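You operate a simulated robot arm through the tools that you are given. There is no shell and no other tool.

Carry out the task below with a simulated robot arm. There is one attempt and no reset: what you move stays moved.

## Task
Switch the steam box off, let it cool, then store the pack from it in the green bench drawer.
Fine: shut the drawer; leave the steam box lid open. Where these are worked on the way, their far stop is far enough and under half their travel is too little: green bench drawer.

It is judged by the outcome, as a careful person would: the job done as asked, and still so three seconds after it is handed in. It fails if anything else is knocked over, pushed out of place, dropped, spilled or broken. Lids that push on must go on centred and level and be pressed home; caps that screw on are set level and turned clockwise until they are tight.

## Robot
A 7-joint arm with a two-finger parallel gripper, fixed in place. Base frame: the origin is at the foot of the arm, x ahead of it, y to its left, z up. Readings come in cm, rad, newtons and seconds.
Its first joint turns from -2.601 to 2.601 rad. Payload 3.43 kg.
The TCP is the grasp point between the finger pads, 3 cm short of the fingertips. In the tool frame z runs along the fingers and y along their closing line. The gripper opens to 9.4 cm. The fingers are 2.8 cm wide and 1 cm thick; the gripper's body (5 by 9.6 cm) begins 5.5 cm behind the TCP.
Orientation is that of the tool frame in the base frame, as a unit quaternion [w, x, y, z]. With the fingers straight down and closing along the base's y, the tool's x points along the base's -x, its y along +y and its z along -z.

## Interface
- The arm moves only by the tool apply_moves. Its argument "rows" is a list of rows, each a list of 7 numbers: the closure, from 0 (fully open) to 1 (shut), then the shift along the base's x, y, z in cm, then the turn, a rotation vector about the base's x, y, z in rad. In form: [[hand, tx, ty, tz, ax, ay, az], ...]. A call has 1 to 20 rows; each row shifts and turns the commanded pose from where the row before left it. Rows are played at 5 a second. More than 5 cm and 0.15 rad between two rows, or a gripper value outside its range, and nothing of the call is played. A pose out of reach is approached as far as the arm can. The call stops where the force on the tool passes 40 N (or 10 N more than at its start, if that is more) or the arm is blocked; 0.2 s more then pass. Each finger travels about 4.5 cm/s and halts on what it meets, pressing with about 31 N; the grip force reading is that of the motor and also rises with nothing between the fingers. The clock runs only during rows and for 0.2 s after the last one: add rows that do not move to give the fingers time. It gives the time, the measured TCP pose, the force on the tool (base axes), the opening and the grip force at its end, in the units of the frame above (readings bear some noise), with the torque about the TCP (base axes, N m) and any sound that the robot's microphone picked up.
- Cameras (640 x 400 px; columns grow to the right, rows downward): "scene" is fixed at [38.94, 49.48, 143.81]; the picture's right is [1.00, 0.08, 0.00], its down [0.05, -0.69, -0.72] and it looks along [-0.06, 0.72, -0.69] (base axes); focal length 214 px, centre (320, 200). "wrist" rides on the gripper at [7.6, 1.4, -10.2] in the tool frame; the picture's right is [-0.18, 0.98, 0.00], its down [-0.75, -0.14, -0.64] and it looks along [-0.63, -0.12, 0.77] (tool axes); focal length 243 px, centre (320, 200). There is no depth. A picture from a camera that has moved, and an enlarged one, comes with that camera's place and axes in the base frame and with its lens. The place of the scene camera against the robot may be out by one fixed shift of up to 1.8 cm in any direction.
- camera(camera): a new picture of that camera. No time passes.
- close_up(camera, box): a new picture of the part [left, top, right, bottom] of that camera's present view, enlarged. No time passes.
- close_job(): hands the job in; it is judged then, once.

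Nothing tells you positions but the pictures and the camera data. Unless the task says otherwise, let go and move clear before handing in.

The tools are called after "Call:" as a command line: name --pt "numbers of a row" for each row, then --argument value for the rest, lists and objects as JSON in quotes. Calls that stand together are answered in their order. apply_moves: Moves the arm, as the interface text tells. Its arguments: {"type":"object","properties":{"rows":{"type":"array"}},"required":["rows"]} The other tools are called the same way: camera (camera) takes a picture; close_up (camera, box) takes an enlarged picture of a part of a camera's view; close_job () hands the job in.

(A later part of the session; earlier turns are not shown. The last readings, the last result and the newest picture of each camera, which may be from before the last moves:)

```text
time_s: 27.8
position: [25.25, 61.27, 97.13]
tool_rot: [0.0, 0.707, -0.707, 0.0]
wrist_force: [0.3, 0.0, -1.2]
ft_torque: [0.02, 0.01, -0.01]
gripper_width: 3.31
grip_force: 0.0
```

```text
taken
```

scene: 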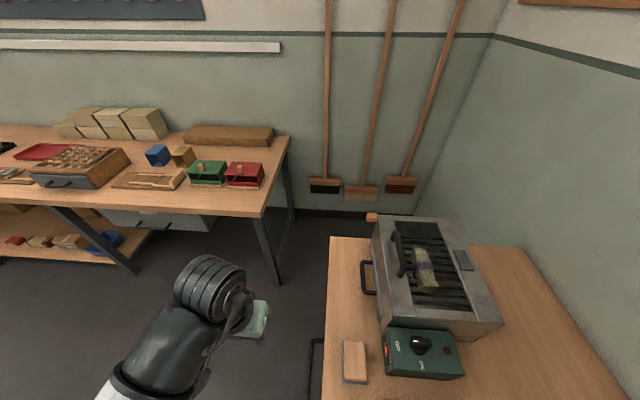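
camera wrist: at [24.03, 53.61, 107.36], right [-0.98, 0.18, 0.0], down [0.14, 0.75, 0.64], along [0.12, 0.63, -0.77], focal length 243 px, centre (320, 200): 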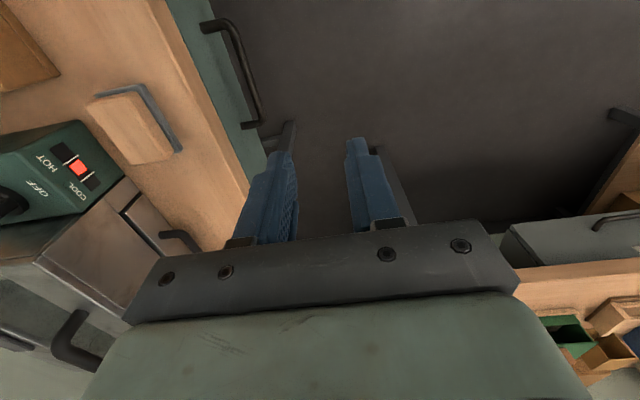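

Gauge keeps dropping. Now I'll pitch the tool forward (about 60°) and come down in front of the drawer handle to check its height.

Call:
apply_moves --pt "0.65 -0.5 0 -3 0 -0.1496 0" --pt "0.65 -0.5 0 -3 0 -0.1496 0" --pt "0.65 -0.5 0 -3 0 -0.1496 0" --pt "0.65 -0.5 0 -3 0 -0.1496 0" --pt "0.65 -0.5 0 -3 0 -0.1496 0" --pt "0.65 -0.5 0 -3 0 -0.1496 0" --pt "0.65 0 0 -3 0 -0.1496 0" --pt "0.65 0 0 0 0 0 0"

Call:
camera --camera "wrist"

Call:
camera --camera "scene"

```text
time_s: 29.6
position: [22.29, 61.36, 76.09]
tool_rot: [-0.354, 0.612, -0.612, 0.354]
wrist_force: [-0.3, 0.0, -0.1]
ft_torque: [0.01, 0.04, 0.0]
gripper_width: 3.31
grip_force: 0.1
```

```text
taken
camera wrist: at [12.88, 53.72, 79.93], right [-0.49, 0.18, -0.85], down [-0.49, 0.75, 0.44], along [0.72, 0.63, -0.28], focal length 243 px, centre (320, 200)
```

wrist: 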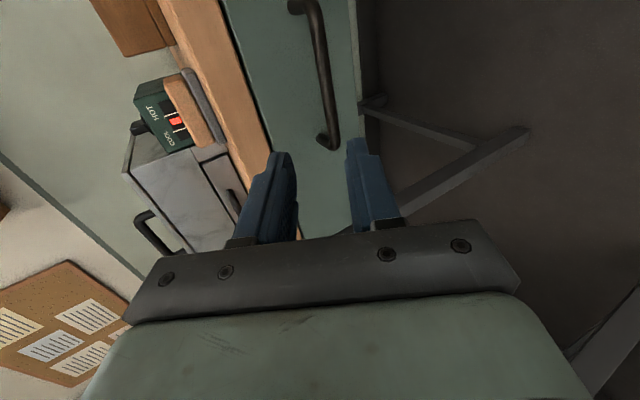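

```text
taken
```

scene: 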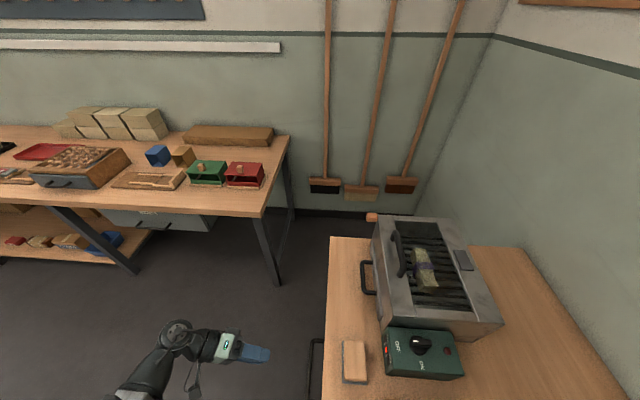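

The bar now resolves to x≈36.5, z≈67.1, centre y≈61. I'll move to a pre-grasp 8 cm short of it along the tool axis and check the line-up.

Call:
apply_moves --pt "0.6 1.8 -0.15 -1.4 0 0 0" --pt "0.6 1.8 -0.15 -1.4 0 0 0" --pt "0.6 1.9 0 -1.2 0 0 0" --pt "0.6 0 0 0 0 0 0"

Call:
camera --camera "wrist"

Call:
close_up --camera "scene" --box '[375, 320, 435, 380]'

```text
time_s: 30.6
position: [27.83, 60.91, 72.04]
tool_rot: [0.354, -0.612, 0.612, -0.354]
wrist_force: [0.1, 0.0, 0.2]
ft_torque: [0.0, 0.0, 0.01]
gripper_width: 3.77
grip_force: 0.0
```

```text
taken
camera wrist: at [18.34, 53.31, 75.92], right [-0.49, 0.18, -0.85], down [-0.49, 0.75, 0.44], along [0.72, 0.63, -0.28], focal length 243 px, centre (320, 200)
```

wrist: 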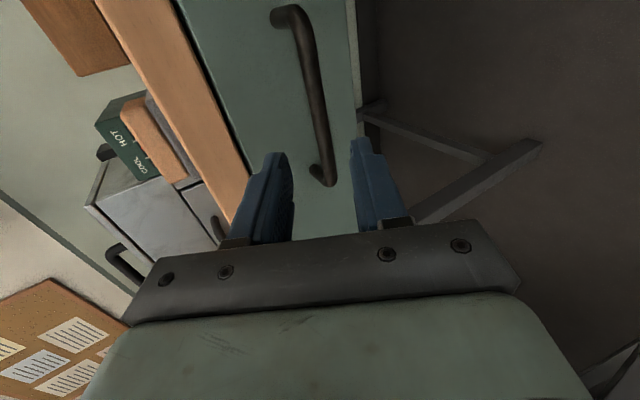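

```text
6.67 times, centred on (405, 350) of scene
camera zoom: at [38.94, 49.48, 143.81], right [1.0, 0.08, 0.0], down [0.05, -0.69, -0.72], along [-0.06, 0.72, -0.69], focal length 1430 px, centre (-247, -800)
```

zoom: 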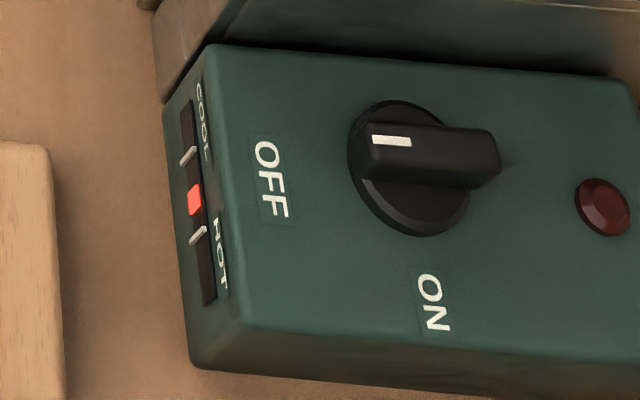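

The fingers line up with the bar. I'll slide forward so the bar sits between the finger pads, then close.

Call:
apply_moves --pt "0.6 2.4 0 -1.35 0 0 0" --pt "0.6 2.4 0 -1.35 0 0 0" --pt "0.6 2.1 0 -1.2 0 0 0" --pt "0.6 0 0 0 0 0 0"

Call:
camera --camera "wrist"

```text
time_s: 31.6
position: [34.73, 60.96, 68.15]
tool_rot: [0.353, -0.612, 0.613, -0.353]
wrist_force: [0.4, 0.0, 0.3]
ft_torque: [-0.02, 0.01, 0.03]
gripper_width: 3.75
grip_force: 0.1
```

```text
taken
camera wrist: at [25.3, 53.34, 72.06], right [-0.49, 0.18, -0.85], down [-0.49, 0.75, 0.44], along [0.72, 0.63, -0.28], focal length 243 px, centre (320, 200)
```

wrist: 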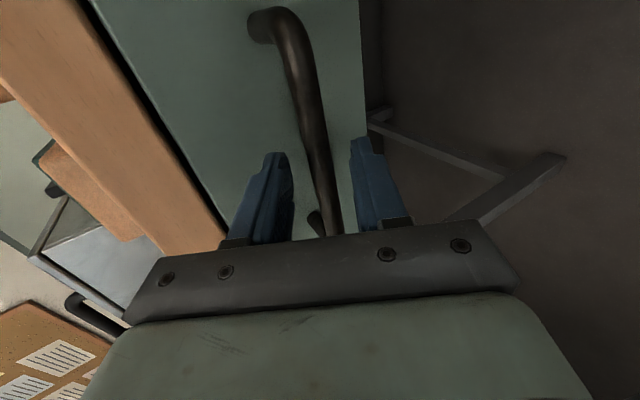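

Call:
apply_moves --pt "0.8 0 0 0 0 0 0" --pt "1 0 0 0 0 0 0" --pt "1 0 0 0 0 0 0" --pt "1 0 0 0 0 0 0" --pt "1 0 0 0 0 0 0"

Call:
camera --camera "wrist"

```text
time_s: 32.8
position: [34.77, 60.95, 68.16]
tool_rot: [0.354, -0.612, 0.612, -0.354]
wrist_force: [-6.0, -2.5, -13.6]
ft_torque: [-0.29, 0.27, 0.43]
gripper_width: 1.39
grip_force: 45.5
```

```text
taken
camera wrist: at [25.25, 53.34, 72.03], right [-0.49, 0.18, -0.85], down [-0.48, 0.75, 0.44], along [0.72, 0.63, -0.28], focal length 243 px, centre (320, 200)
```

wrist: 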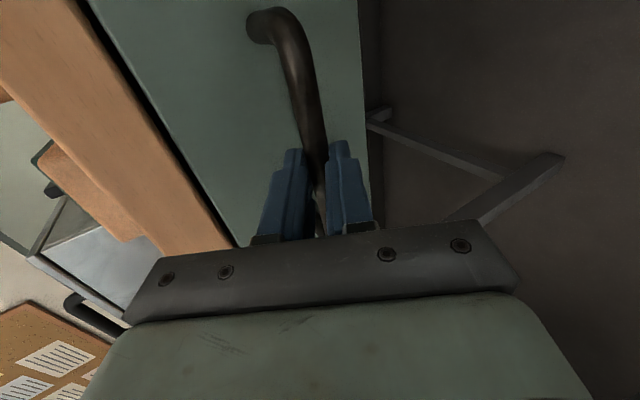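

The bar is gripped (1.39 cm). I'll pull the drawer out along −x in steps.

Call:
apply_moves --pt "1 -0.5 0 -0.1 0 0 0" --pt "1 -1.5 0 0 0 0 0" --pt "1 -2 0 0 0 0 0" --pt "1 -2 0 0 0 0 0" --pt "1 -2 0 0 0 0 0" --pt "1 -2 0 0 0 0 0" --pt "1 0 0 0 0 0 0"

Call:
camera --camera "wrist"

Call:
camera --camera "scene"

```text
time_s: 34.4
position: [24.64, 60.91, 68.21]
tool_rot: [0.351, -0.612, 0.615, -0.352]
wrist_force: [0.7, -3.9, -27.7]
ft_torque: [-1.01, 0.4, -0.66]
gripper_width: 1.38
grip_force: 45.6
```

```text
taken
camera wrist: at [15.13, 53.36, 72.06], right [-0.5, 0.18, -0.85], down [-0.48, 0.75, 0.45], along [0.72, 0.63, -0.28], focal length 243 px, centre (320, 200)
```

wrist: 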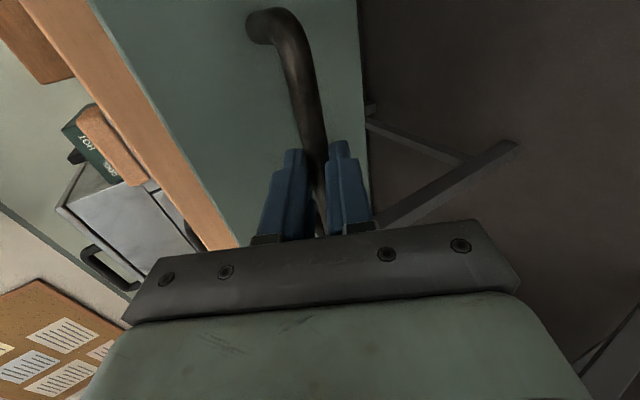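

```text
taken
```

scene: 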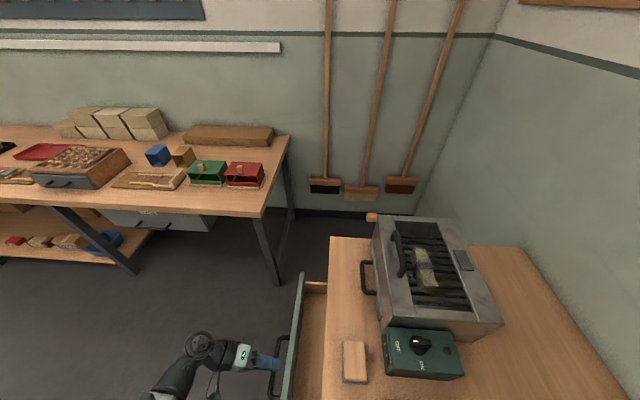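

The drawer is sliding out. A vertical load has built up, so I'll ease z down slightly and continue pulling.

Call:
apply_moves --pt "1 0 0 -0.2 0 0 0" --pt "1 -1 0 0 0 0 0" --pt "1 0 0 0 0 0 0"

```text
time_s: 35.2
position: [23.61, 60.98, 68.05]
tool_rot: [-0.355, 0.612, -0.612, 0.354]
wrist_force: [-0.1, 4.4, 4.6]
ft_torque: [-0.92, -0.08, -0.69]
gripper_width: 1.35
grip_force: 45.4
```

Call:
apply_moves --pt "1 -2 0 0 0 0 0" --pt "1 -2 0 0 0 0 0" --pt "1 -2 0 0 0 0 0" --pt "1 -2 0 0 0 0 0" --pt "1 0 0 0 0 0 0"

Call:
camera --camera "scene"

```text
time_s: 36.4
position: [15.52, 60.93, 68.06]
tool_rot: [-0.355, 0.612, -0.612, 0.355]
wrist_force: [-0.1, -2.6, 24.9]
ft_torque: [-0.99, -0.5, -0.51]
gripper_width: 1.38
grip_force: 45.6
```

```text
taken
```

scene: 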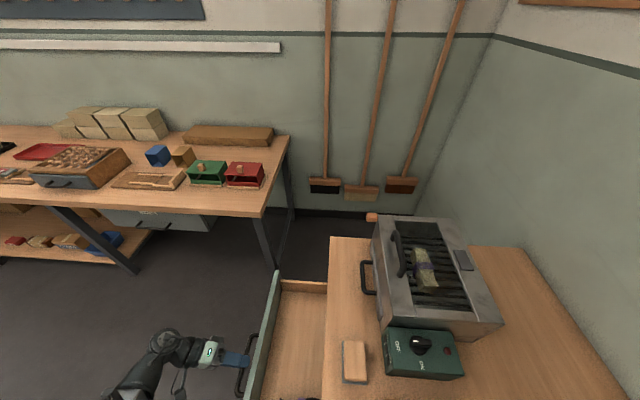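

Call:
apply_moves --pt "1 -1 0 0.1 0 0 0" --pt "1 -1.5 0 0 0 0 0" --pt "1 -1.5 0 0 0 0 0" --pt "1 -1.5 0 0 0 0 0" --pt "1 0 0 0 0 0 0"

Call:
camera --camera "scene"

```text
time_s: 37.6
position: [10.26, 61.0, 68.13]
tool_rot: [-0.354, 0.613, -0.611, 0.353]
wrist_force: [-0.4, -0.4, 16.8]
ft_torque: [0.09, -0.28, 1.15]
gripper_width: 1.35
grip_force: 44.7
```

```text
taken
```

scene: 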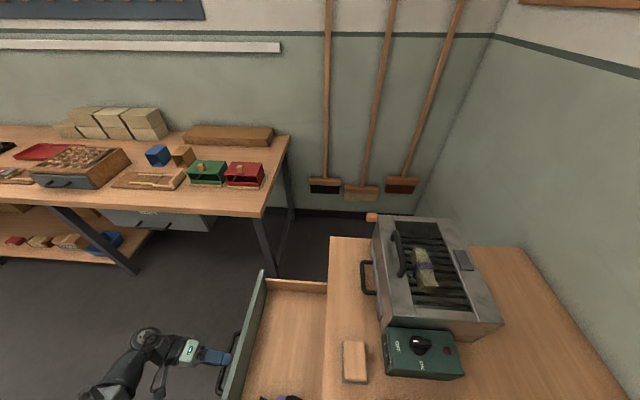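

Call:
apply_moves --pt "1 -1.5 0 0.05 0 0 0" --pt "1 -1.5 0 0 0 0 0" --pt "1 -1.5 0 0 0 0 0" --pt "1 -1.5 0 0 0 0 0" --pt "1 0 0 0 0 0 0"

Call:
camera --camera "scene"

Call:
close_up --camera "scene" --box '[375, 320, 435, 380]'

```text
time_s: 38.4
position: [6.65, 60.93, 68.08]
tool_rot: [0.353, -0.61, 0.613, -0.358]
wrist_force: [15.3, 1.9, -3.4]
ft_torque: [-0.36, -0.02, 0.21]
gripper_width: 1.37
grip_force: 44.7
stopped in row 3: the force on the tool passed its limit at 62 N (the readings are from after the stop); the commanded pose is now the measured one
```

```text
taken
```

scene: 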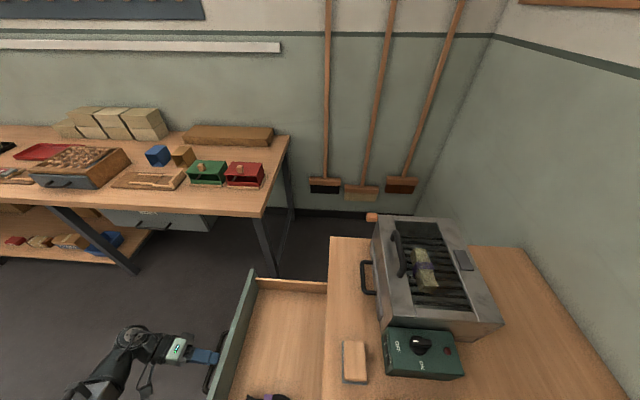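

```text
6.67 times, centred on (405, 350) of scene
camera zoom: at [38.94, 49.48, 143.81], right [1.0, 0.08, 0.0], down [0.05, -0.69, -0.72], along [-0.06, 0.72, -0.69], focal length 1430 px, centre (-247, -800)
```

zoom: 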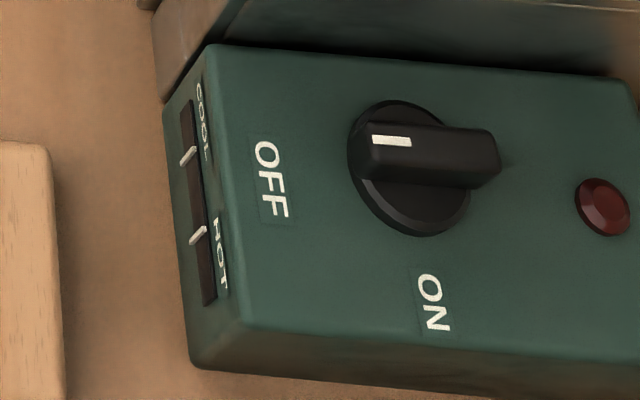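

The drawer hit its far stop after ~28 cm, and the gauge is now empty (cool). I'll release the handle and back away along the tool axis, then rise.

Call:
apply_moves --pt "0.7 0 0 0 0 0 0" --pt "0.55 0 0 0 0 0 0" --pt "0.55 0 0 0 0 0 0" --pt "0.55 -1.5 0 0.9 0 0 0" --pt "0.55 -1.7 0 1 0 0 0" --pt "0.55 -1.7 0 1 0 0 0" --pt "0.55 0 0 3 0 0 0" --pt "0.55 0 0 4 0 0 0" --pt "0.55 0 0 4 0 0 0" --pt "0.55 0 0 0 0 0 0"

Call:
camera --camera "scene"

Call:
camera --camera "wrist"

```text
time_s: 40.6
position: [1.68, 60.64, 82.19]
tool_rot: [0.353, -0.611, 0.612, -0.358]
wrist_force: [-0.9, 0.0, 0.7]
ft_torque: [-0.01, -0.04, -0.03]
gripper_width: 4.23
grip_force: 0.1
```

```text
taken
```

scene: 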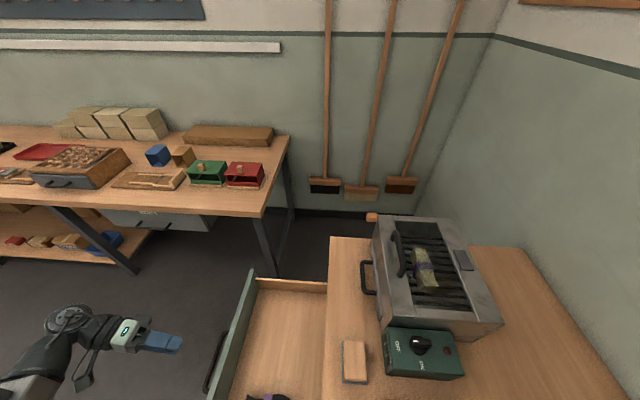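

```text
taken
camera wrist: at [-7.94, 53.28, 86.08], right [-0.49, 0.18, -0.85], down [-0.48, 0.76, 0.44], along [0.73, 0.63, -0.28], focal length 243 px, centre (320, 200)
```

wrist: 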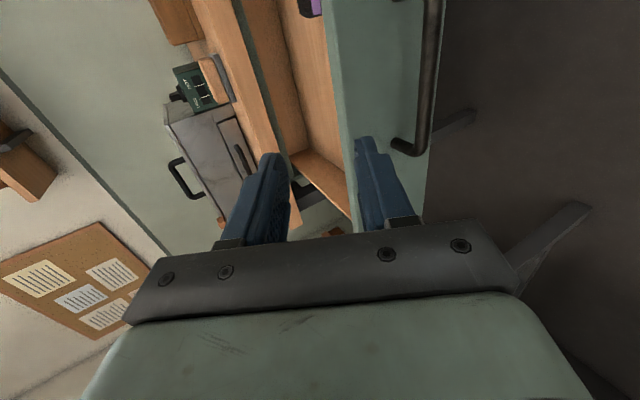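

The drawer is fully open. Next is the lid: I'll reorient the hand to point outward and downward (fingers closing across the lid handle bar) and move up toward the handle at about (57.3, 82, 98).

Call:
apply_moves --pt "0.55 2 0.5 4 0 0.125 0" --pt "0.55 2 0.5 4 0 0.125 0" --pt "0.55 2 0.5 4 0 0.125 0" --pt "0.55 4.3 1.2 1.4 0 0.125 0" --pt "0.55 4.3 1.2 1.4 0.112 0 0.068" --pt "0.55 4.3 1.2 1.4 0.112 0 0.068" --pt "0.55 4.3 1.2 1.4 0.112 0 0.068" --pt "0.55 4.3 1.2 1.4 0.111 0 0.068" --pt "0.55 4.3 1.2 1.4 0 0 0" --pt "0.55 4.3 1.2 1.4 0 0 0" --pt "0.55 4.3 1.2 1.4 0 0 0" --pt "0.55 4.3 1.2 1.4 0 0 0" --pt "0.55 0 0 0 0 0 0"

Call:
camera --camera "wrist"

Call:
camera --camera "scene"

```text
time_s: 43.4
position: [46.35, 73.17, 106.54]
tool_rot: [-0.361, 0.707, -0.608, 0.011]
wrist_force: [0.4, 0.3, -0.1]
ft_torque: [0.03, -0.01, 0.0]
gripper_width: 4.26
grip_force: 0.1
```

```text
taken
camera wrist: at [42.62, 61.46, 110.21], right [-0.88, 0.16, -0.44], down [-0.37, 0.34, 0.87], along [0.29, 0.93, -0.24], focal length 243 px, centre (320, 200)
```

wrist: 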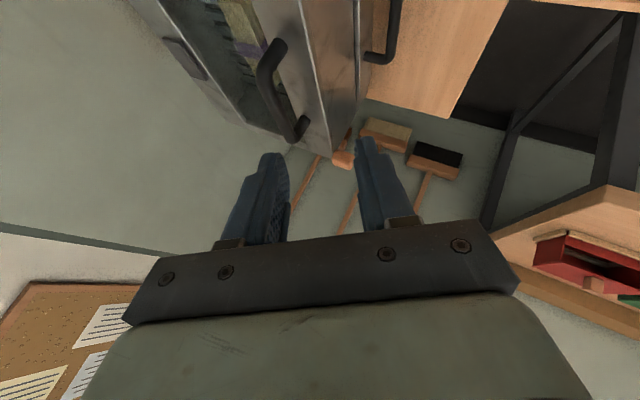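

```text
taken
```

scene: 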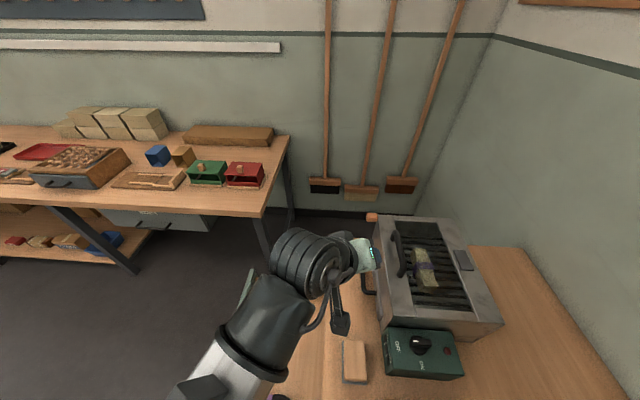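

Call:
close_up --camera "wrist" --box '[200, 0, 400, 160]'

```text
2.50 times, centred on (300, 80) of wrist
camera zoom: at [42.62, 61.46, 110.21], right [-0.88, 0.16, -0.44], down [-0.37, 0.34, 0.87], along [0.29, 0.93, -0.24], focal length 606 px, centre (370, 500)
```

zoom: 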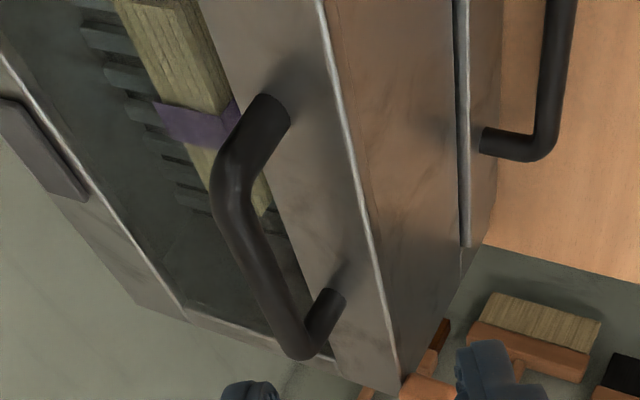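

The handle is clear now: bar from about y 77 to 87 at x≈57.3, z≈97.8. I'll move to a pre-grasp along the tool axis and check.

Call:
apply_moves --pt "0.55 3.6 2.2 -0.5 0 0 0" --pt "0.55 3.7 2.1 -2.3 0 0 0" --pt "0.55 0 0 0 0 0 0"

Call:
camera --camera "wrist"

Call:
close_up --camera "wrist" --box '[220, 50, 420, 210]'

```text
time_s: 44.2
position: [53.72, 77.61, 103.92]
tool_rot: [-0.361, 0.706, -0.609, 0.012]
wrist_force: [0.2, -0.8, 0.5]
ft_torque: [0.01, 0.02, -0.02]
gripper_width: 4.21
grip_force: 0.0
```

```text
taken
camera wrist: at [49.84, 65.86, 107.48], right [-0.88, 0.16, -0.44], down [-0.37, 0.34, 0.87], along [0.29, 0.93, -0.24], focal length 243 px, centre (320, 200)
```

wrist: 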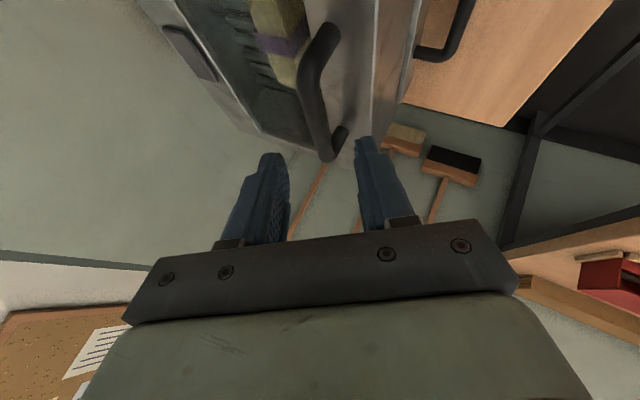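

```text
2.50 times, centred on (320, 130) of wrist
camera zoom: at [49.84, 65.86, 107.48], right [-0.88, 0.16, -0.44], down [-0.37, 0.34, 0.87], along [0.29, 0.93, -0.24], focal length 606 px, centre (320, 375)
```

zoom: 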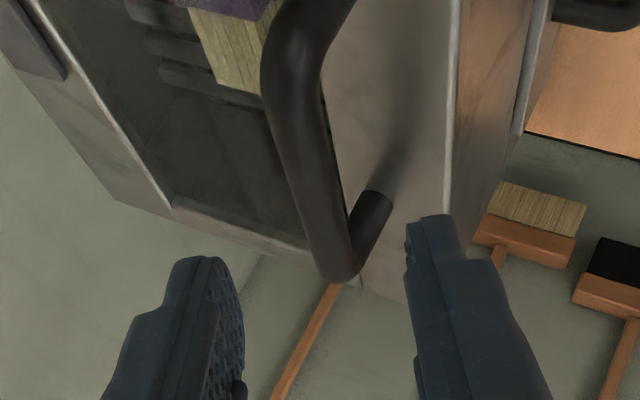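

Call:
apply_moves --pt "0.55 1.03 1.13 -1.68 0 0 0" --pt "0.55 1.03 1.13 -1.68 0 0 0" --pt "0.55 0.9 1.0 -1.5 0 0 0" --pt "0.55 0 0 0 0 0 0"

Call:
camera --camera "wrist"

Call:
camera --camera "scene"

```text
time_s: 45.2
position: [56.7, 80.92, 98.94]
tool_rot: [-0.36, 0.707, -0.609, 0.012]
wrist_force: [-0.2, 0.4, 0.3]
ft_torque: [-0.03, -0.01, 0.03]
gripper_width: 4.23
grip_force: 0.0
```

```text
taken
camera wrist: at [52.77, 69.09, 102.63], right [-0.88, 0.16, -0.44], down [-0.37, 0.34, 0.87], along [0.29, 0.93, -0.24], focal length 243 px, centre (320, 200)
```

wrist: 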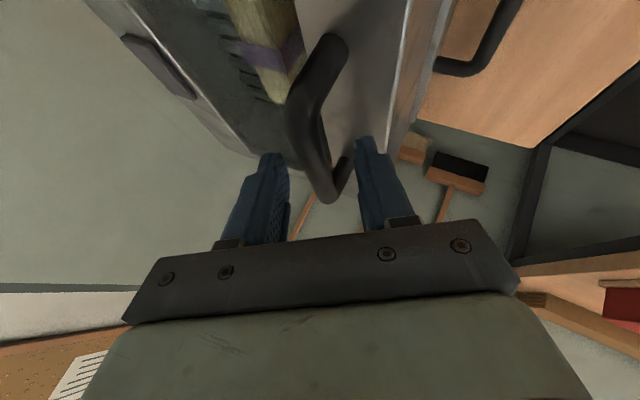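

```text
taken
```

scene: 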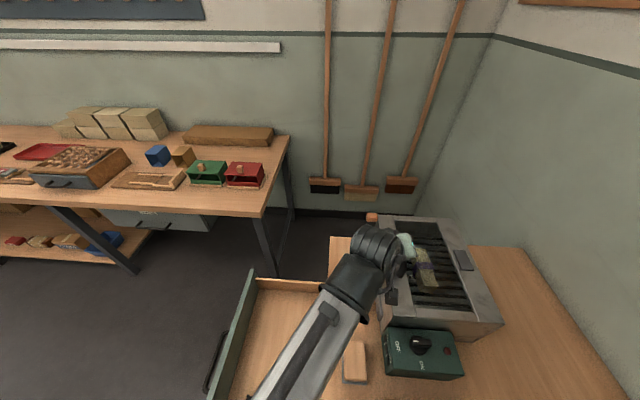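

The bar lies between the pads. Closing on it now.

Call:
apply_moves --pt "0.8 0 0 0 0 0 0" --pt "1 0 0 0 0 0 0" --pt "1 0 0 0 0 0 0" --pt "1 0 0 0 0 0 0" --pt "1 0 0 0 0 0 0"

Call:
camera --camera "wrist"

```text
time_s: 46.4
position: [56.77, 80.84, 99.14]
tool_rot: [-0.362, 0.706, -0.609, 0.013]
wrist_force: [26.3, 4.1, 13.9]
ft_torque: [0.11, -0.7, -0.48]
gripper_width: 1.57
grip_force: 44.7
```

```text
taken
camera wrist: at [52.94, 69.09, 102.72], right [-0.88, 0.16, -0.44], down [-0.37, 0.34, 0.87], along [0.29, 0.93, -0.24], focal length 243 px, centre (320, 200)
```

wrist: 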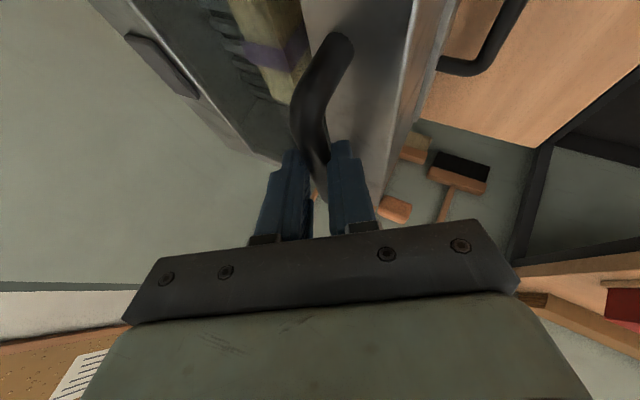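

The lid handle is gripped (1.57 cm). I'll relieve the side load and start lifting along an arc about a hinge assumed on the far (+x) edge, checking forces early.

Call:
apply_moves --pt "1 0.15 0 0.1 0 0 0" --pt "1 0.2 0 0.9 0 0 0" --pt "1 0.29 0 0.87 0 0 0" --pt "1 0 0 0 0 0 0"

Call:
camera --camera "wrist"

Call:
close_up --camera "scene" --box '[350, 200, 510, 300]'

```text
time_s: 47.4
position: [57.24, 80.73, 100.77]
tool_rot: [-0.36, 0.707, -0.609, 0.012]
wrist_force: [5.3, -4.5, -5.2]
ft_torque: [-0.93, 0.21, -1.02]
gripper_width: 1.57
grip_force: 44.9
```

```text
taken
camera wrist: at [53.36, 69.1, 104.41], right [-0.89, 0.16, -0.44], down [-0.37, 0.34, 0.87], along [0.29, 0.93, -0.24], focal length 243 px, centre (320, 200)
```

wrist: 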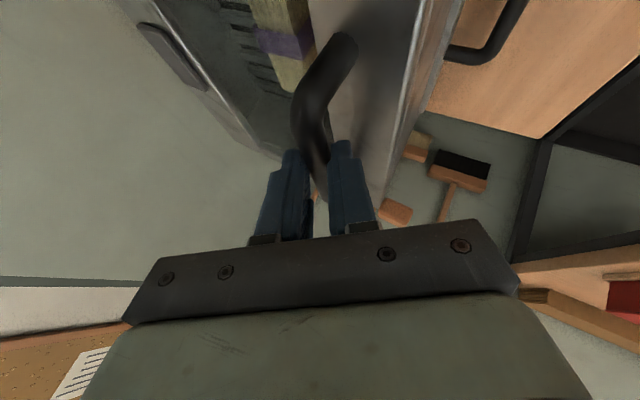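

```text
4.00 times, centred on (430, 250) of scene
camera zoom: at [38.94, 49.48, 143.81], right [1.0, 0.08, 0.0], down [0.05, -0.69, -0.72], along [-0.06, 0.72, -0.69], focal length 858 px, centre (-120, 0)
```

zoom: 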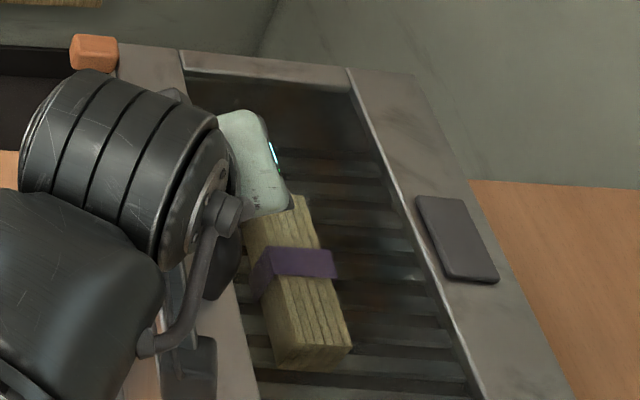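

The lid is moving (the wooden tab and frame rose with it) with small forces, so the hinge is on the +x edge. Continuing the arc.

Call:
apply_moves --pt "1 0.64 0 1.71 0 0 0" --pt "1 0.79 0 1.65 0 0 0" --pt "1 0.93 0 1.57 0 0 0" --pt "1 0 0 0 0 0 0"

Call:
camera --camera "wrist"

Call:
camera --camera "scene"

```text
time_s: 48.4
position: [59.52, 80.83, 106.06]
tool_rot: [-0.361, 0.707, -0.608, 0.01]
wrist_force: [-20.2, -3.8, 8.4]
ft_torque: [0.22, 0.36, -0.23]
gripper_width: 1.55
grip_force: 45.1
```

```text
taken
camera wrist: at [55.63, 69.08, 109.52], right [-0.88, 0.16, -0.44], down [-0.37, 0.33, 0.87], along [0.29, 0.93, -0.24], focal length 243 px, centre (320, 200)
```

wrist: 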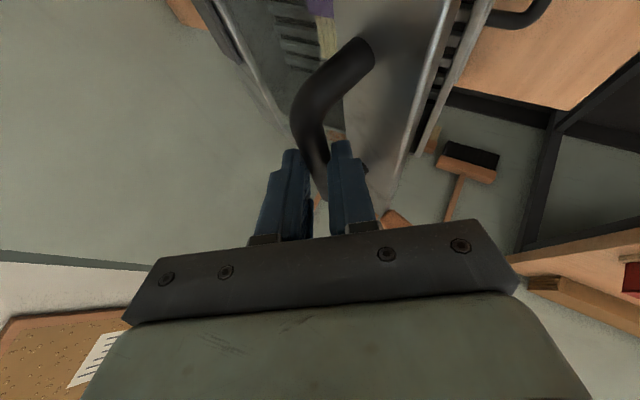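

```text
taken
```

scene: 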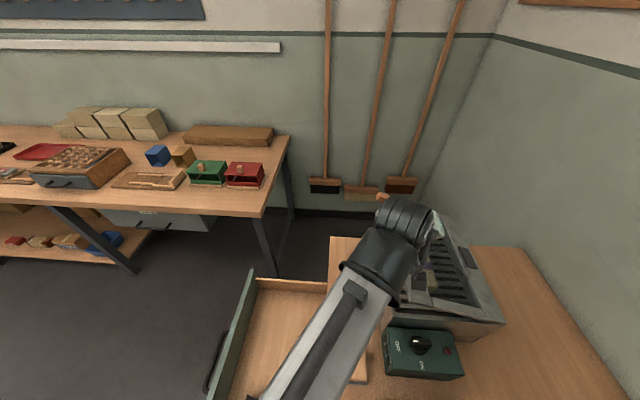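

Lid at about 20°. The hand is slightly inside the arc, so I'll correct outward and continue.

Call:
apply_moves --pt "1 -0.2 0 0.12 0 0 0" --pt "1 1.06 0 1.49 0 0 0" --pt "1 1.18 0 1.4 0 0 0" --pt "1 1.29 0 1.3 0 0 0" --pt "1 0 0 0 0 0 0"

Call:
camera --camera "wrist"

```text
time_s: 49.6
position: [63.13, 80.8, 110.32]
tool_rot: [-0.362, 0.706, -0.608, 0.013]
wrist_force: [-3.5, 7.7, 1.2]
ft_torque: [0.49, -0.07, -0.5]
gripper_width: 1.55
grip_force: 44.7
```

```text
taken
camera wrist: at [59.23, 69.1, 113.81], right [-0.88, 0.16, -0.44], down [-0.37, 0.34, 0.87], along [0.29, 0.93, -0.24], focal length 243 px, centre (320, 200)
```

wrist: 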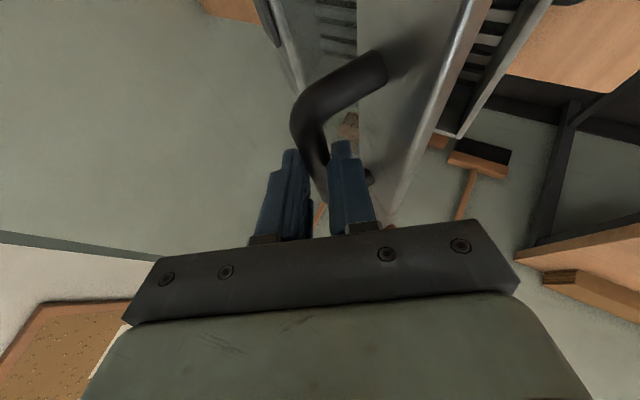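

Call:
apply_moves --pt "1 1.38 0 1.18 0 0 0" --pt "1 1.49 0 1.05 0 0 0" --pt "1 1.58 0 0.92 0 0 0" --pt "1 0 0 0 0 0 0"

Call:
camera --camera "wrist"

Call:
camera --camera "scene"

```text
time_s: 50.6
position: [67.29, 80.89, 113.41]
tool_rot: [-0.361, 0.706, -0.609, 0.012]
wrist_force: [-6.4, 2.0, 7.7]
ft_torque: [-0.09, 0.03, -1.02]
gripper_width: 1.56
grip_force: 45.0
```

```text
taken
camera wrist: at [63.62, 69.08, 116.97], right [-0.88, 0.16, -0.44], down [-0.37, 0.34, 0.87], along [0.29, 0.93, -0.24], focal length 243 px, centre (320, 200)
```

wrist: 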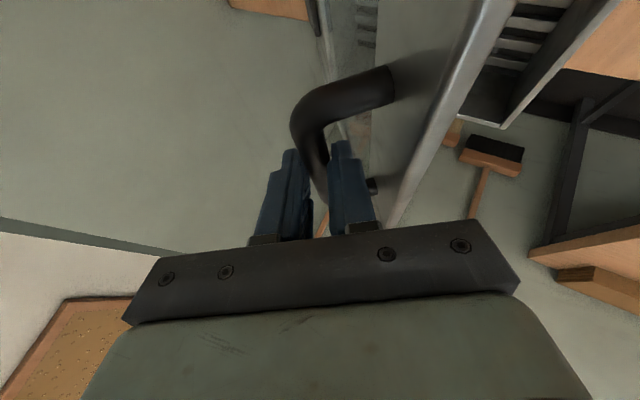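

```text
taken
```

scene: 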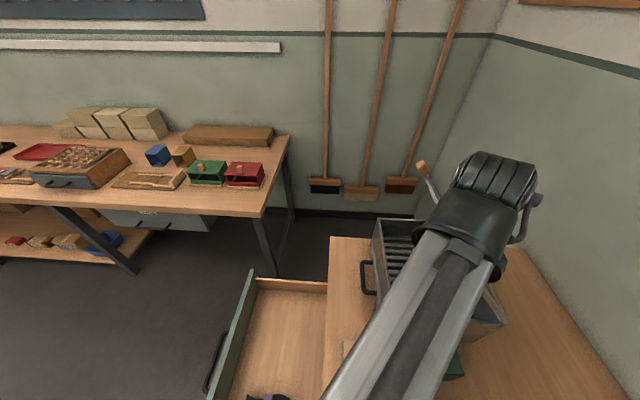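

Lid is around 50° and the arm still reaches. Continuing toward vertical.

Call:
apply_moves --pt "1 1.64 0 0.8 0 0 0" --pt "1 1.7 0 0.65 0 0 0" --pt "1 1.75 0 0.5 0 0 0" --pt "1 0 0 0 0 0 0"

Call:
camera --camera "wrist"

```text
time_s: 51.6
position: [72.43, 80.89, 115.25]
tool_rot: [-0.361, 0.706, -0.609, 0.013]
wrist_force: [-2.6, 4.7, 7.2]
ft_torque: [0.46, -0.03, -1.19]
gripper_width: 1.55
grip_force: 44.9
```

```text
taken
camera wrist: at [68.68, 69.08, 118.82], right [-0.88, 0.16, -0.44], down [-0.37, 0.34, 0.87], along [0.29, 0.93, -0.24], focal length 243 px, centre (320, 200)
```

wrist: 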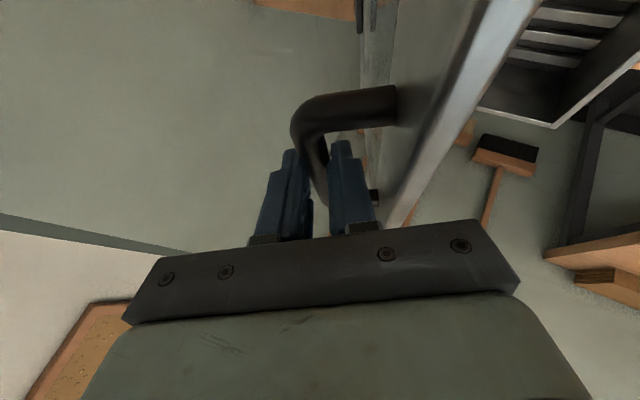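

Call:
apply_moves --pt "1 1.78 0 0.35 0 0 0" --pt "1 1.8 0 0.2 0 0 0" --pt "1 0 0 0 0 0 0"

Call:
camera --camera "wrist"

Call:
camera --camera "scene"

```text
time_s: 52.4
position: [76.0, 80.77, 115.81]
tool_rot: [-0.361, 0.706, -0.609, 0.012]
wrist_force: [-2.0, 4.5, 6.9]
ft_torque: [0.05, -0.03, -1.5]
gripper_width: 1.56
grip_force: 45.2
```

```text
taken
camera wrist: at [72.26, 69.08, 119.37], right [-0.88, 0.16, -0.44], down [-0.37, 0.34, 0.87], along [0.29, 0.93, -0.24], focal length 243 px, centre (320, 200)
```

wrist: 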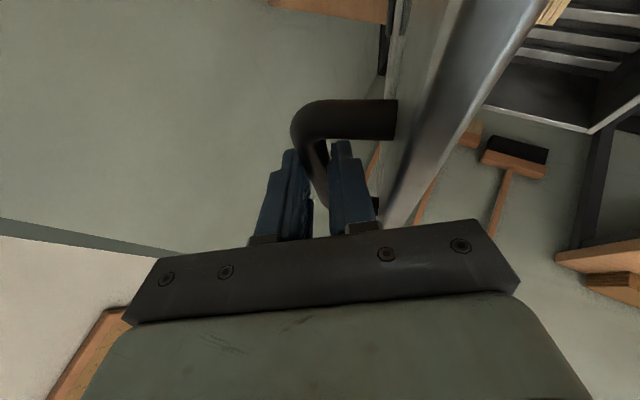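

```text
taken
```

scene: 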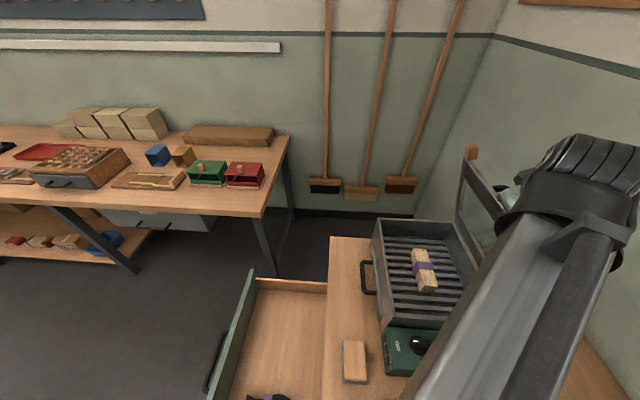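

Lid at ~75°, pack fully visible now. I'll keep going past vertical, turning the wrist a bit with the lid so the hand stays clear of its edge.

Call:
apply_moves --pt "1 1.8 0 0.0 0 0.07 0" --pt "1 1.8 0 -0.1 0 0.07 0" --pt "1 0 0 0 0 0 0"

Call:
camera --camera "wrist"

```text
time_s: 53.2
position: [79.56, 80.7, 115.96]
tool_rot: [-0.319, 0.705, -0.632, -0.037]
wrist_force: [2.1, 4.2, 30.0]
ft_torque: [0.16, -0.41, -1.19]
gripper_width: 1.56
grip_force: 44.9
```

```text
taken
camera wrist: at [76.34, 69.06, 120.0], right [-0.94, 0.16, -0.31], down [-0.25, 0.33, 0.91], along [0.25, 0.93, -0.27], focal length 243 px, centre (320, 200)
```

wrist: 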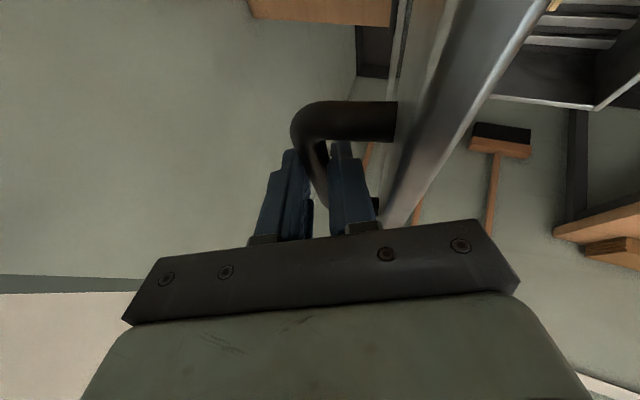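

Call:
apply_moves --pt "1 0 0 0.3 0 0 0" --pt "1 0 0 0 0 0 0"

Call:
apply_moves --pt "1 1.8 0 -0.1 0 0.07 0" --pt "1 1.8 0 -0.25 0 0.07 0" --pt "1 0 0 0 0 0 0"

Call:
camera --camera "wrist"

Call:
camera --camera "scene"

```text
time_s: 53.8
position: [79.57, 80.68, 115.85]
tool_rot: [-0.318, 0.705, -0.632, -0.038]
wrist_force: [0.9, 0.9, 14.7]
ft_torque: [1.96, -0.26, -0.52]
gripper_width: 1.55
grip_force: 45.0
```

```text
time_s: 54.6
position: [83.24, 80.87, 115.49]
tool_rot: [-0.271, 0.701, -0.654, -0.086]
wrist_force: [2.0, -2.8, 1.6]
ft_torque: [0.22, -0.26, -1.36]
gripper_width: 1.56
grip_force: 45.0
```

```text
taken
camera wrist: at [80.65, 69.1, 120.15], right [-0.97, 0.16, -0.18], down [-0.11, 0.34, 0.93], along [0.21, 0.93, -0.31], focal length 243 px, centre (320, 200)
```

wrist: 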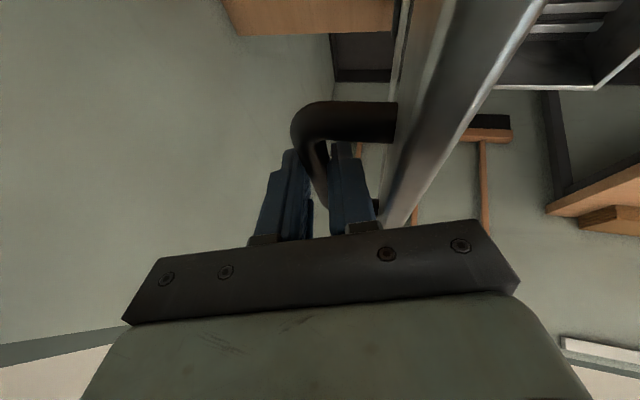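

```text
taken
```

scene: 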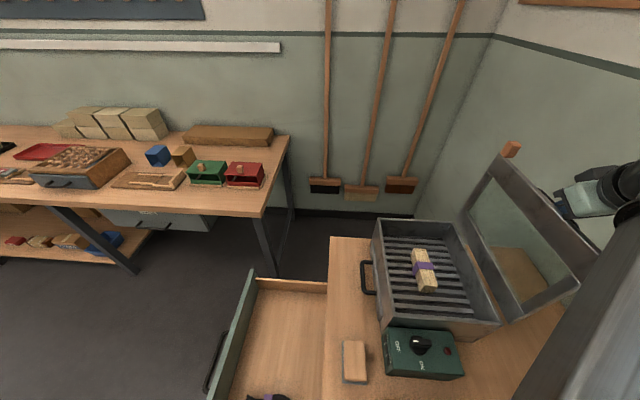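

Lid is slightly past vertical (~94°). A couple more steps to find where it wants to rest.

Call:
apply_moves --pt "1 1.77 0 -0.5 0 0.07 0" --pt "1 1.73 0 -0.65 0 0.07 0" --pt "1 0 0 0 0 0 0"

Call:
camera --camera "scene"

Call:
camera --camera "wrist"

```text
time_s: 55.4
position: [86.81, 80.68, 114.67]
tool_rot: [-0.226, 0.694, -0.67, -0.136]
wrist_force: [5.6, -8.2, 12.1]
ft_torque: [-0.88, -0.19, -1.35]
gripper_width: 1.56
grip_force: 45.3
```

```text
taken
```

scene: 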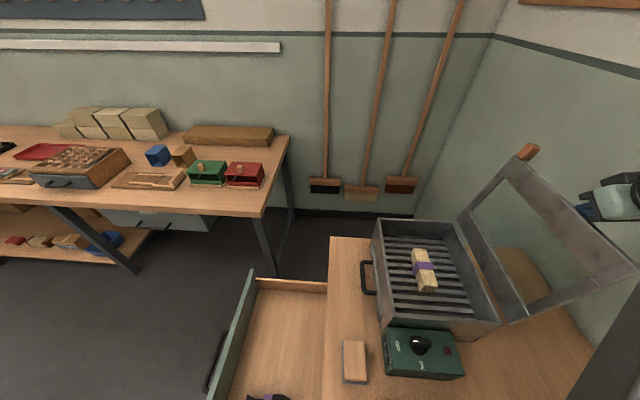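

```text
taken
camera wrist: at [84.84, 69.09, 119.49], right [-0.99, 0.16, -0.04], down [0.02, 0.34, 0.94], along [0.17, 0.93, -0.33], focal length 243 px, centre (320, 200)
```

wrist: 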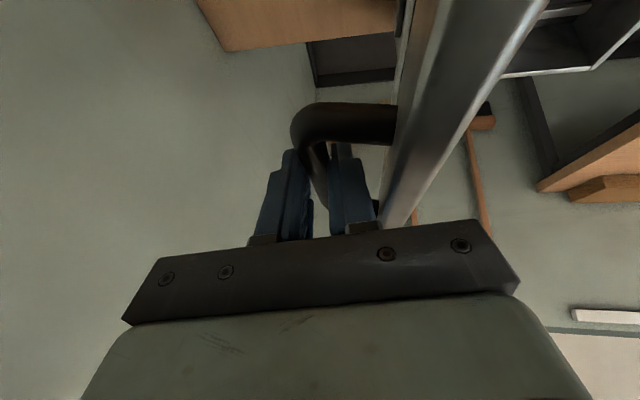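

The lid is now leaning past vertical and pulling gently open. I'll guide it further until I feel its stop.

Call:
apply_moves --pt "1 1.66 0 -0.75 0 0.07 0" --pt "1 1.58 0 -0.95 0 0.07 0" --pt "1 0 0 0 0 0 0"

Call:
camera --camera "scene"

```text
time_s: 55.9
position: [88.03, 80.74, 114.19]
tool_rot: [-0.194, 0.686, -0.679, -0.173]
wrist_force: [-12.5, -8.7, 14.4]
ft_torque: [-0.04, 0.22, -1.48]
gripper_width: 1.58
grip_force: 44.7
stopped in row 2: the force on the tool passed its limit at 51 N (the readings are from after the stop); the commanded pose is now the measured one
```

```text
taken
```

scene: 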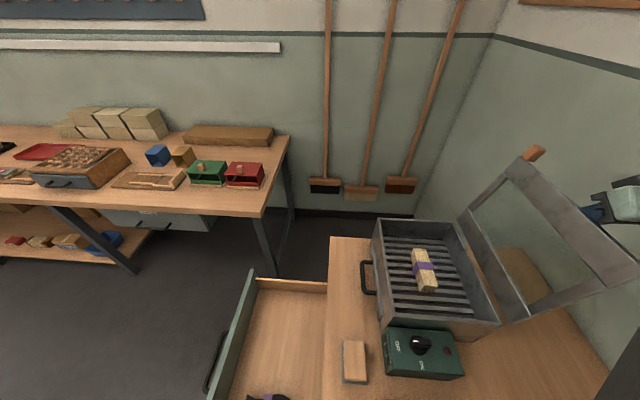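

The lid has reached its open stop (~107°). I'll release the handle and withdraw upward along the tool axis.

Call:
apply_moves --pt "0.75 0 0 0 0 0 0" --pt "0.62 0 0 0 0 0 0" --pt "0.62 0 0 0 0 0 0" --pt "0.62 -0.03 -0.7 1.3 0 0 0" --pt "0.62 -0.05 -1.2 2.1 0 0 0" --pt "0.62 -0.05 -1.2 2.1 0 0 0" --pt "0.62 0 0 0 0 0 0"

Call:
camera --camera "scene"

Call:
camera --camera "wrist"

```text
time_s: 57.7
position: [87.03, 78.42, 116.47]
tool_rot: [-0.181, 0.691, -0.678, -0.173]
wrist_force: [0.3, 0.0, -0.5]
ft_torque: [0.0, -0.02, -0.05]
gripper_width: 3.54
grip_force: 0.1
stopped in row 7: the arm was blocked; the commanded pose is now the measured one
```

```text
taken
```

scene: 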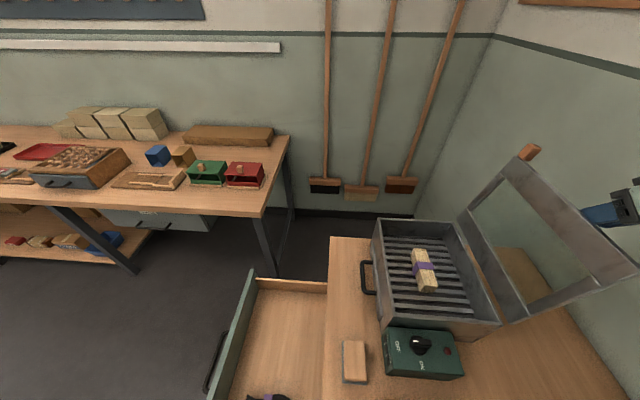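

```text
taken
camera wrist: at [85.86, 66.89, 121.66], right [-0.99, 0.15, 0.07], down [0.12, 0.35, 0.93], along [0.11, 0.93, -0.36], focal length 243 px, centre (320, 200)
```

wrist: 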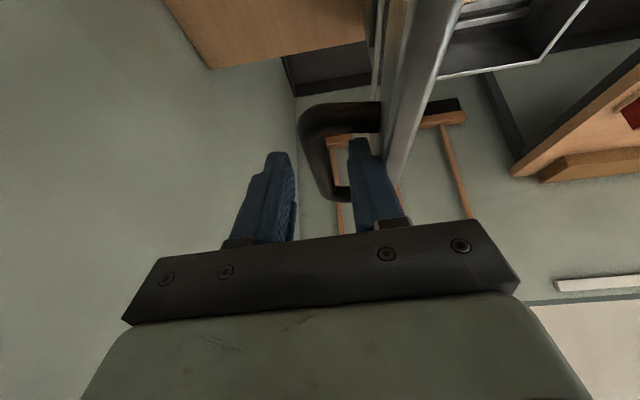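

The arm stretched to its limit while backing off; the fingertips are just about at the top of the bar. I'll tilt the tool further outward (which brings the wrist closer) and rise a bit to clear the bar fully.

Call:
apply_moves --pt "0.62 0.4 0 0.3 0.13 0 0" --pt "0.62 0.3 -0.3 0.6 0.13 0 0" --pt "0.62 0 -0.5 0.6 0 0 0" --pt "0.62 0 0 0 0 0 0"

Call:
camera --camera "wrist"

Call:
close_up --camera "scene" --box '[440, 130, 640, 330]'

```text
time_s: 58.7
position: [88.1, 77.77, 117.92]
tool_rot: [-0.269, 0.661, -0.65, -0.261]
wrist_force: [-0.8, -0.3, 0.1]
ft_torque: [0.03, 0.0, -0.02]
gripper_width: 3.57
grip_force: 0.1
```

```text
taken
camera wrist: at [86.8, 65.17, 119.96], right [-0.99, 0.12, 0.11], down [0.12, 0.1, 0.99], along [0.11, 0.99, -0.11], focal length 243 px, centre (320, 200)
```

wrist: 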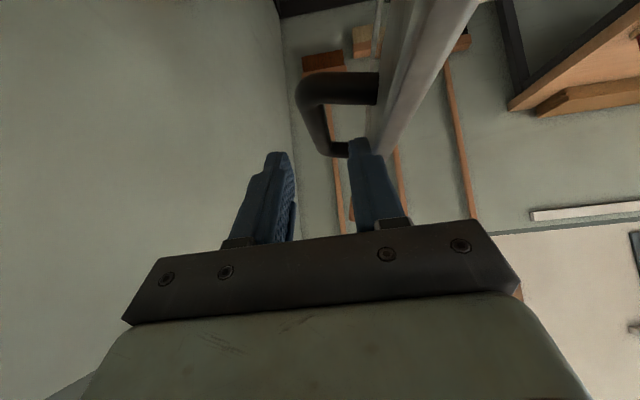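

```text
2.00 times, centred on (540, 230) of scene
camera zoom: at [38.94, 49.48, 143.81], right [1.0, 0.08, 0.0], down [0.05, -0.69, -0.72], along [-0.06, 0.72, -0.69], focal length 429 px, centre (-120, 140)
```

zoom: 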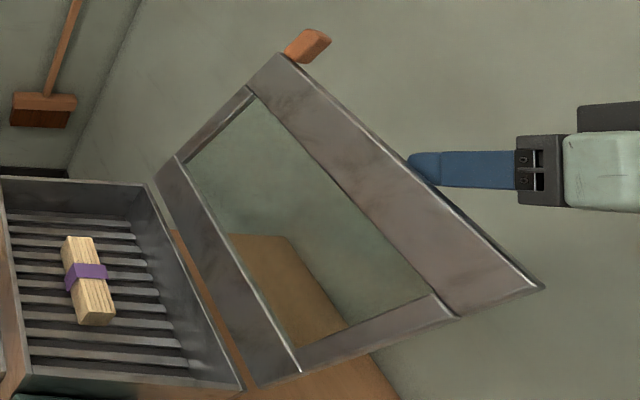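

Fingers are clear of the handle and the lid stays open on its own. I'll retreat in −y past the lid's end, then move back over the box to look at the pack.

Call:
apply_moves --pt "0.62 0 -2 0.5 0 0 0" --pt "0.62 0 -3.5 0.5 0 0 0" --pt "0.62 0 -4 0 0 0 0" --pt "0.62 0 -4 0 0 0 0" --pt "0.62 0 -4 0 0 0 0" --pt "0.62 -4 0 0 0 0 0" --pt "0.62 -4 0 0 0 0 0" --pt "0.62 -4 0 0 0 0 0" --pt "0.62 -4 0 0 0 0 0" --pt "0.62 -4 0 0 0 0 0" --pt "0.62 0 0 0 0 0 0"

Call:
camera --camera "wrist"

Call:
camera --camera "scene"

```text
time_s: 61.1
position: [68.0, 60.29, 119.23]
tool_rot: [-0.269, 0.661, -0.65, -0.26]
wrist_force: [0.7, 0.6, 0.2]
ft_torque: [-0.02, -0.02, 0.02]
gripper_width: 3.58
grip_force: 0.0
```

```text
taken
camera wrist: at [66.91, 47.63, 121.2], right [-0.99, 0.12, 0.11], down [0.12, 0.1, 0.99], along [0.11, 0.99, -0.11], focal length 243 px, centre (320, 200)
```

wrist: 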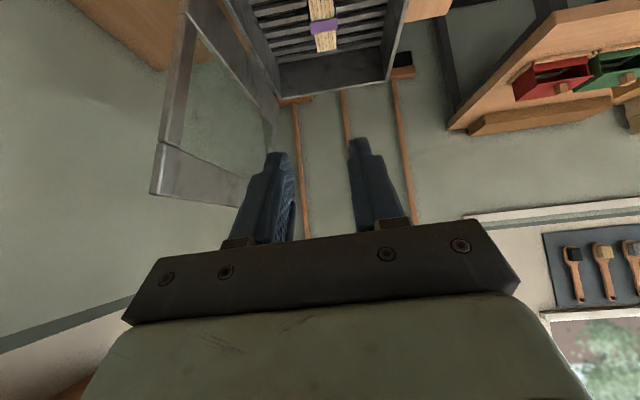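

```text
taken
```

scene: 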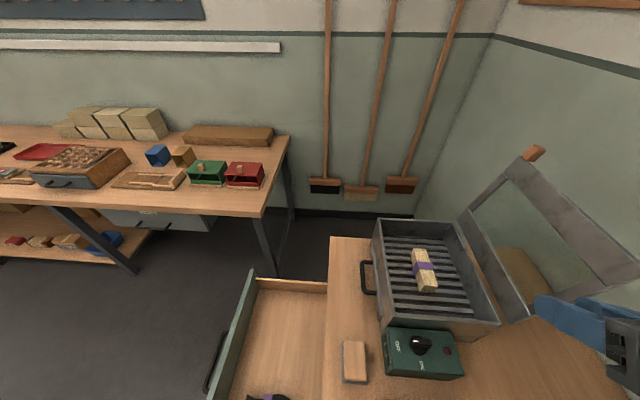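

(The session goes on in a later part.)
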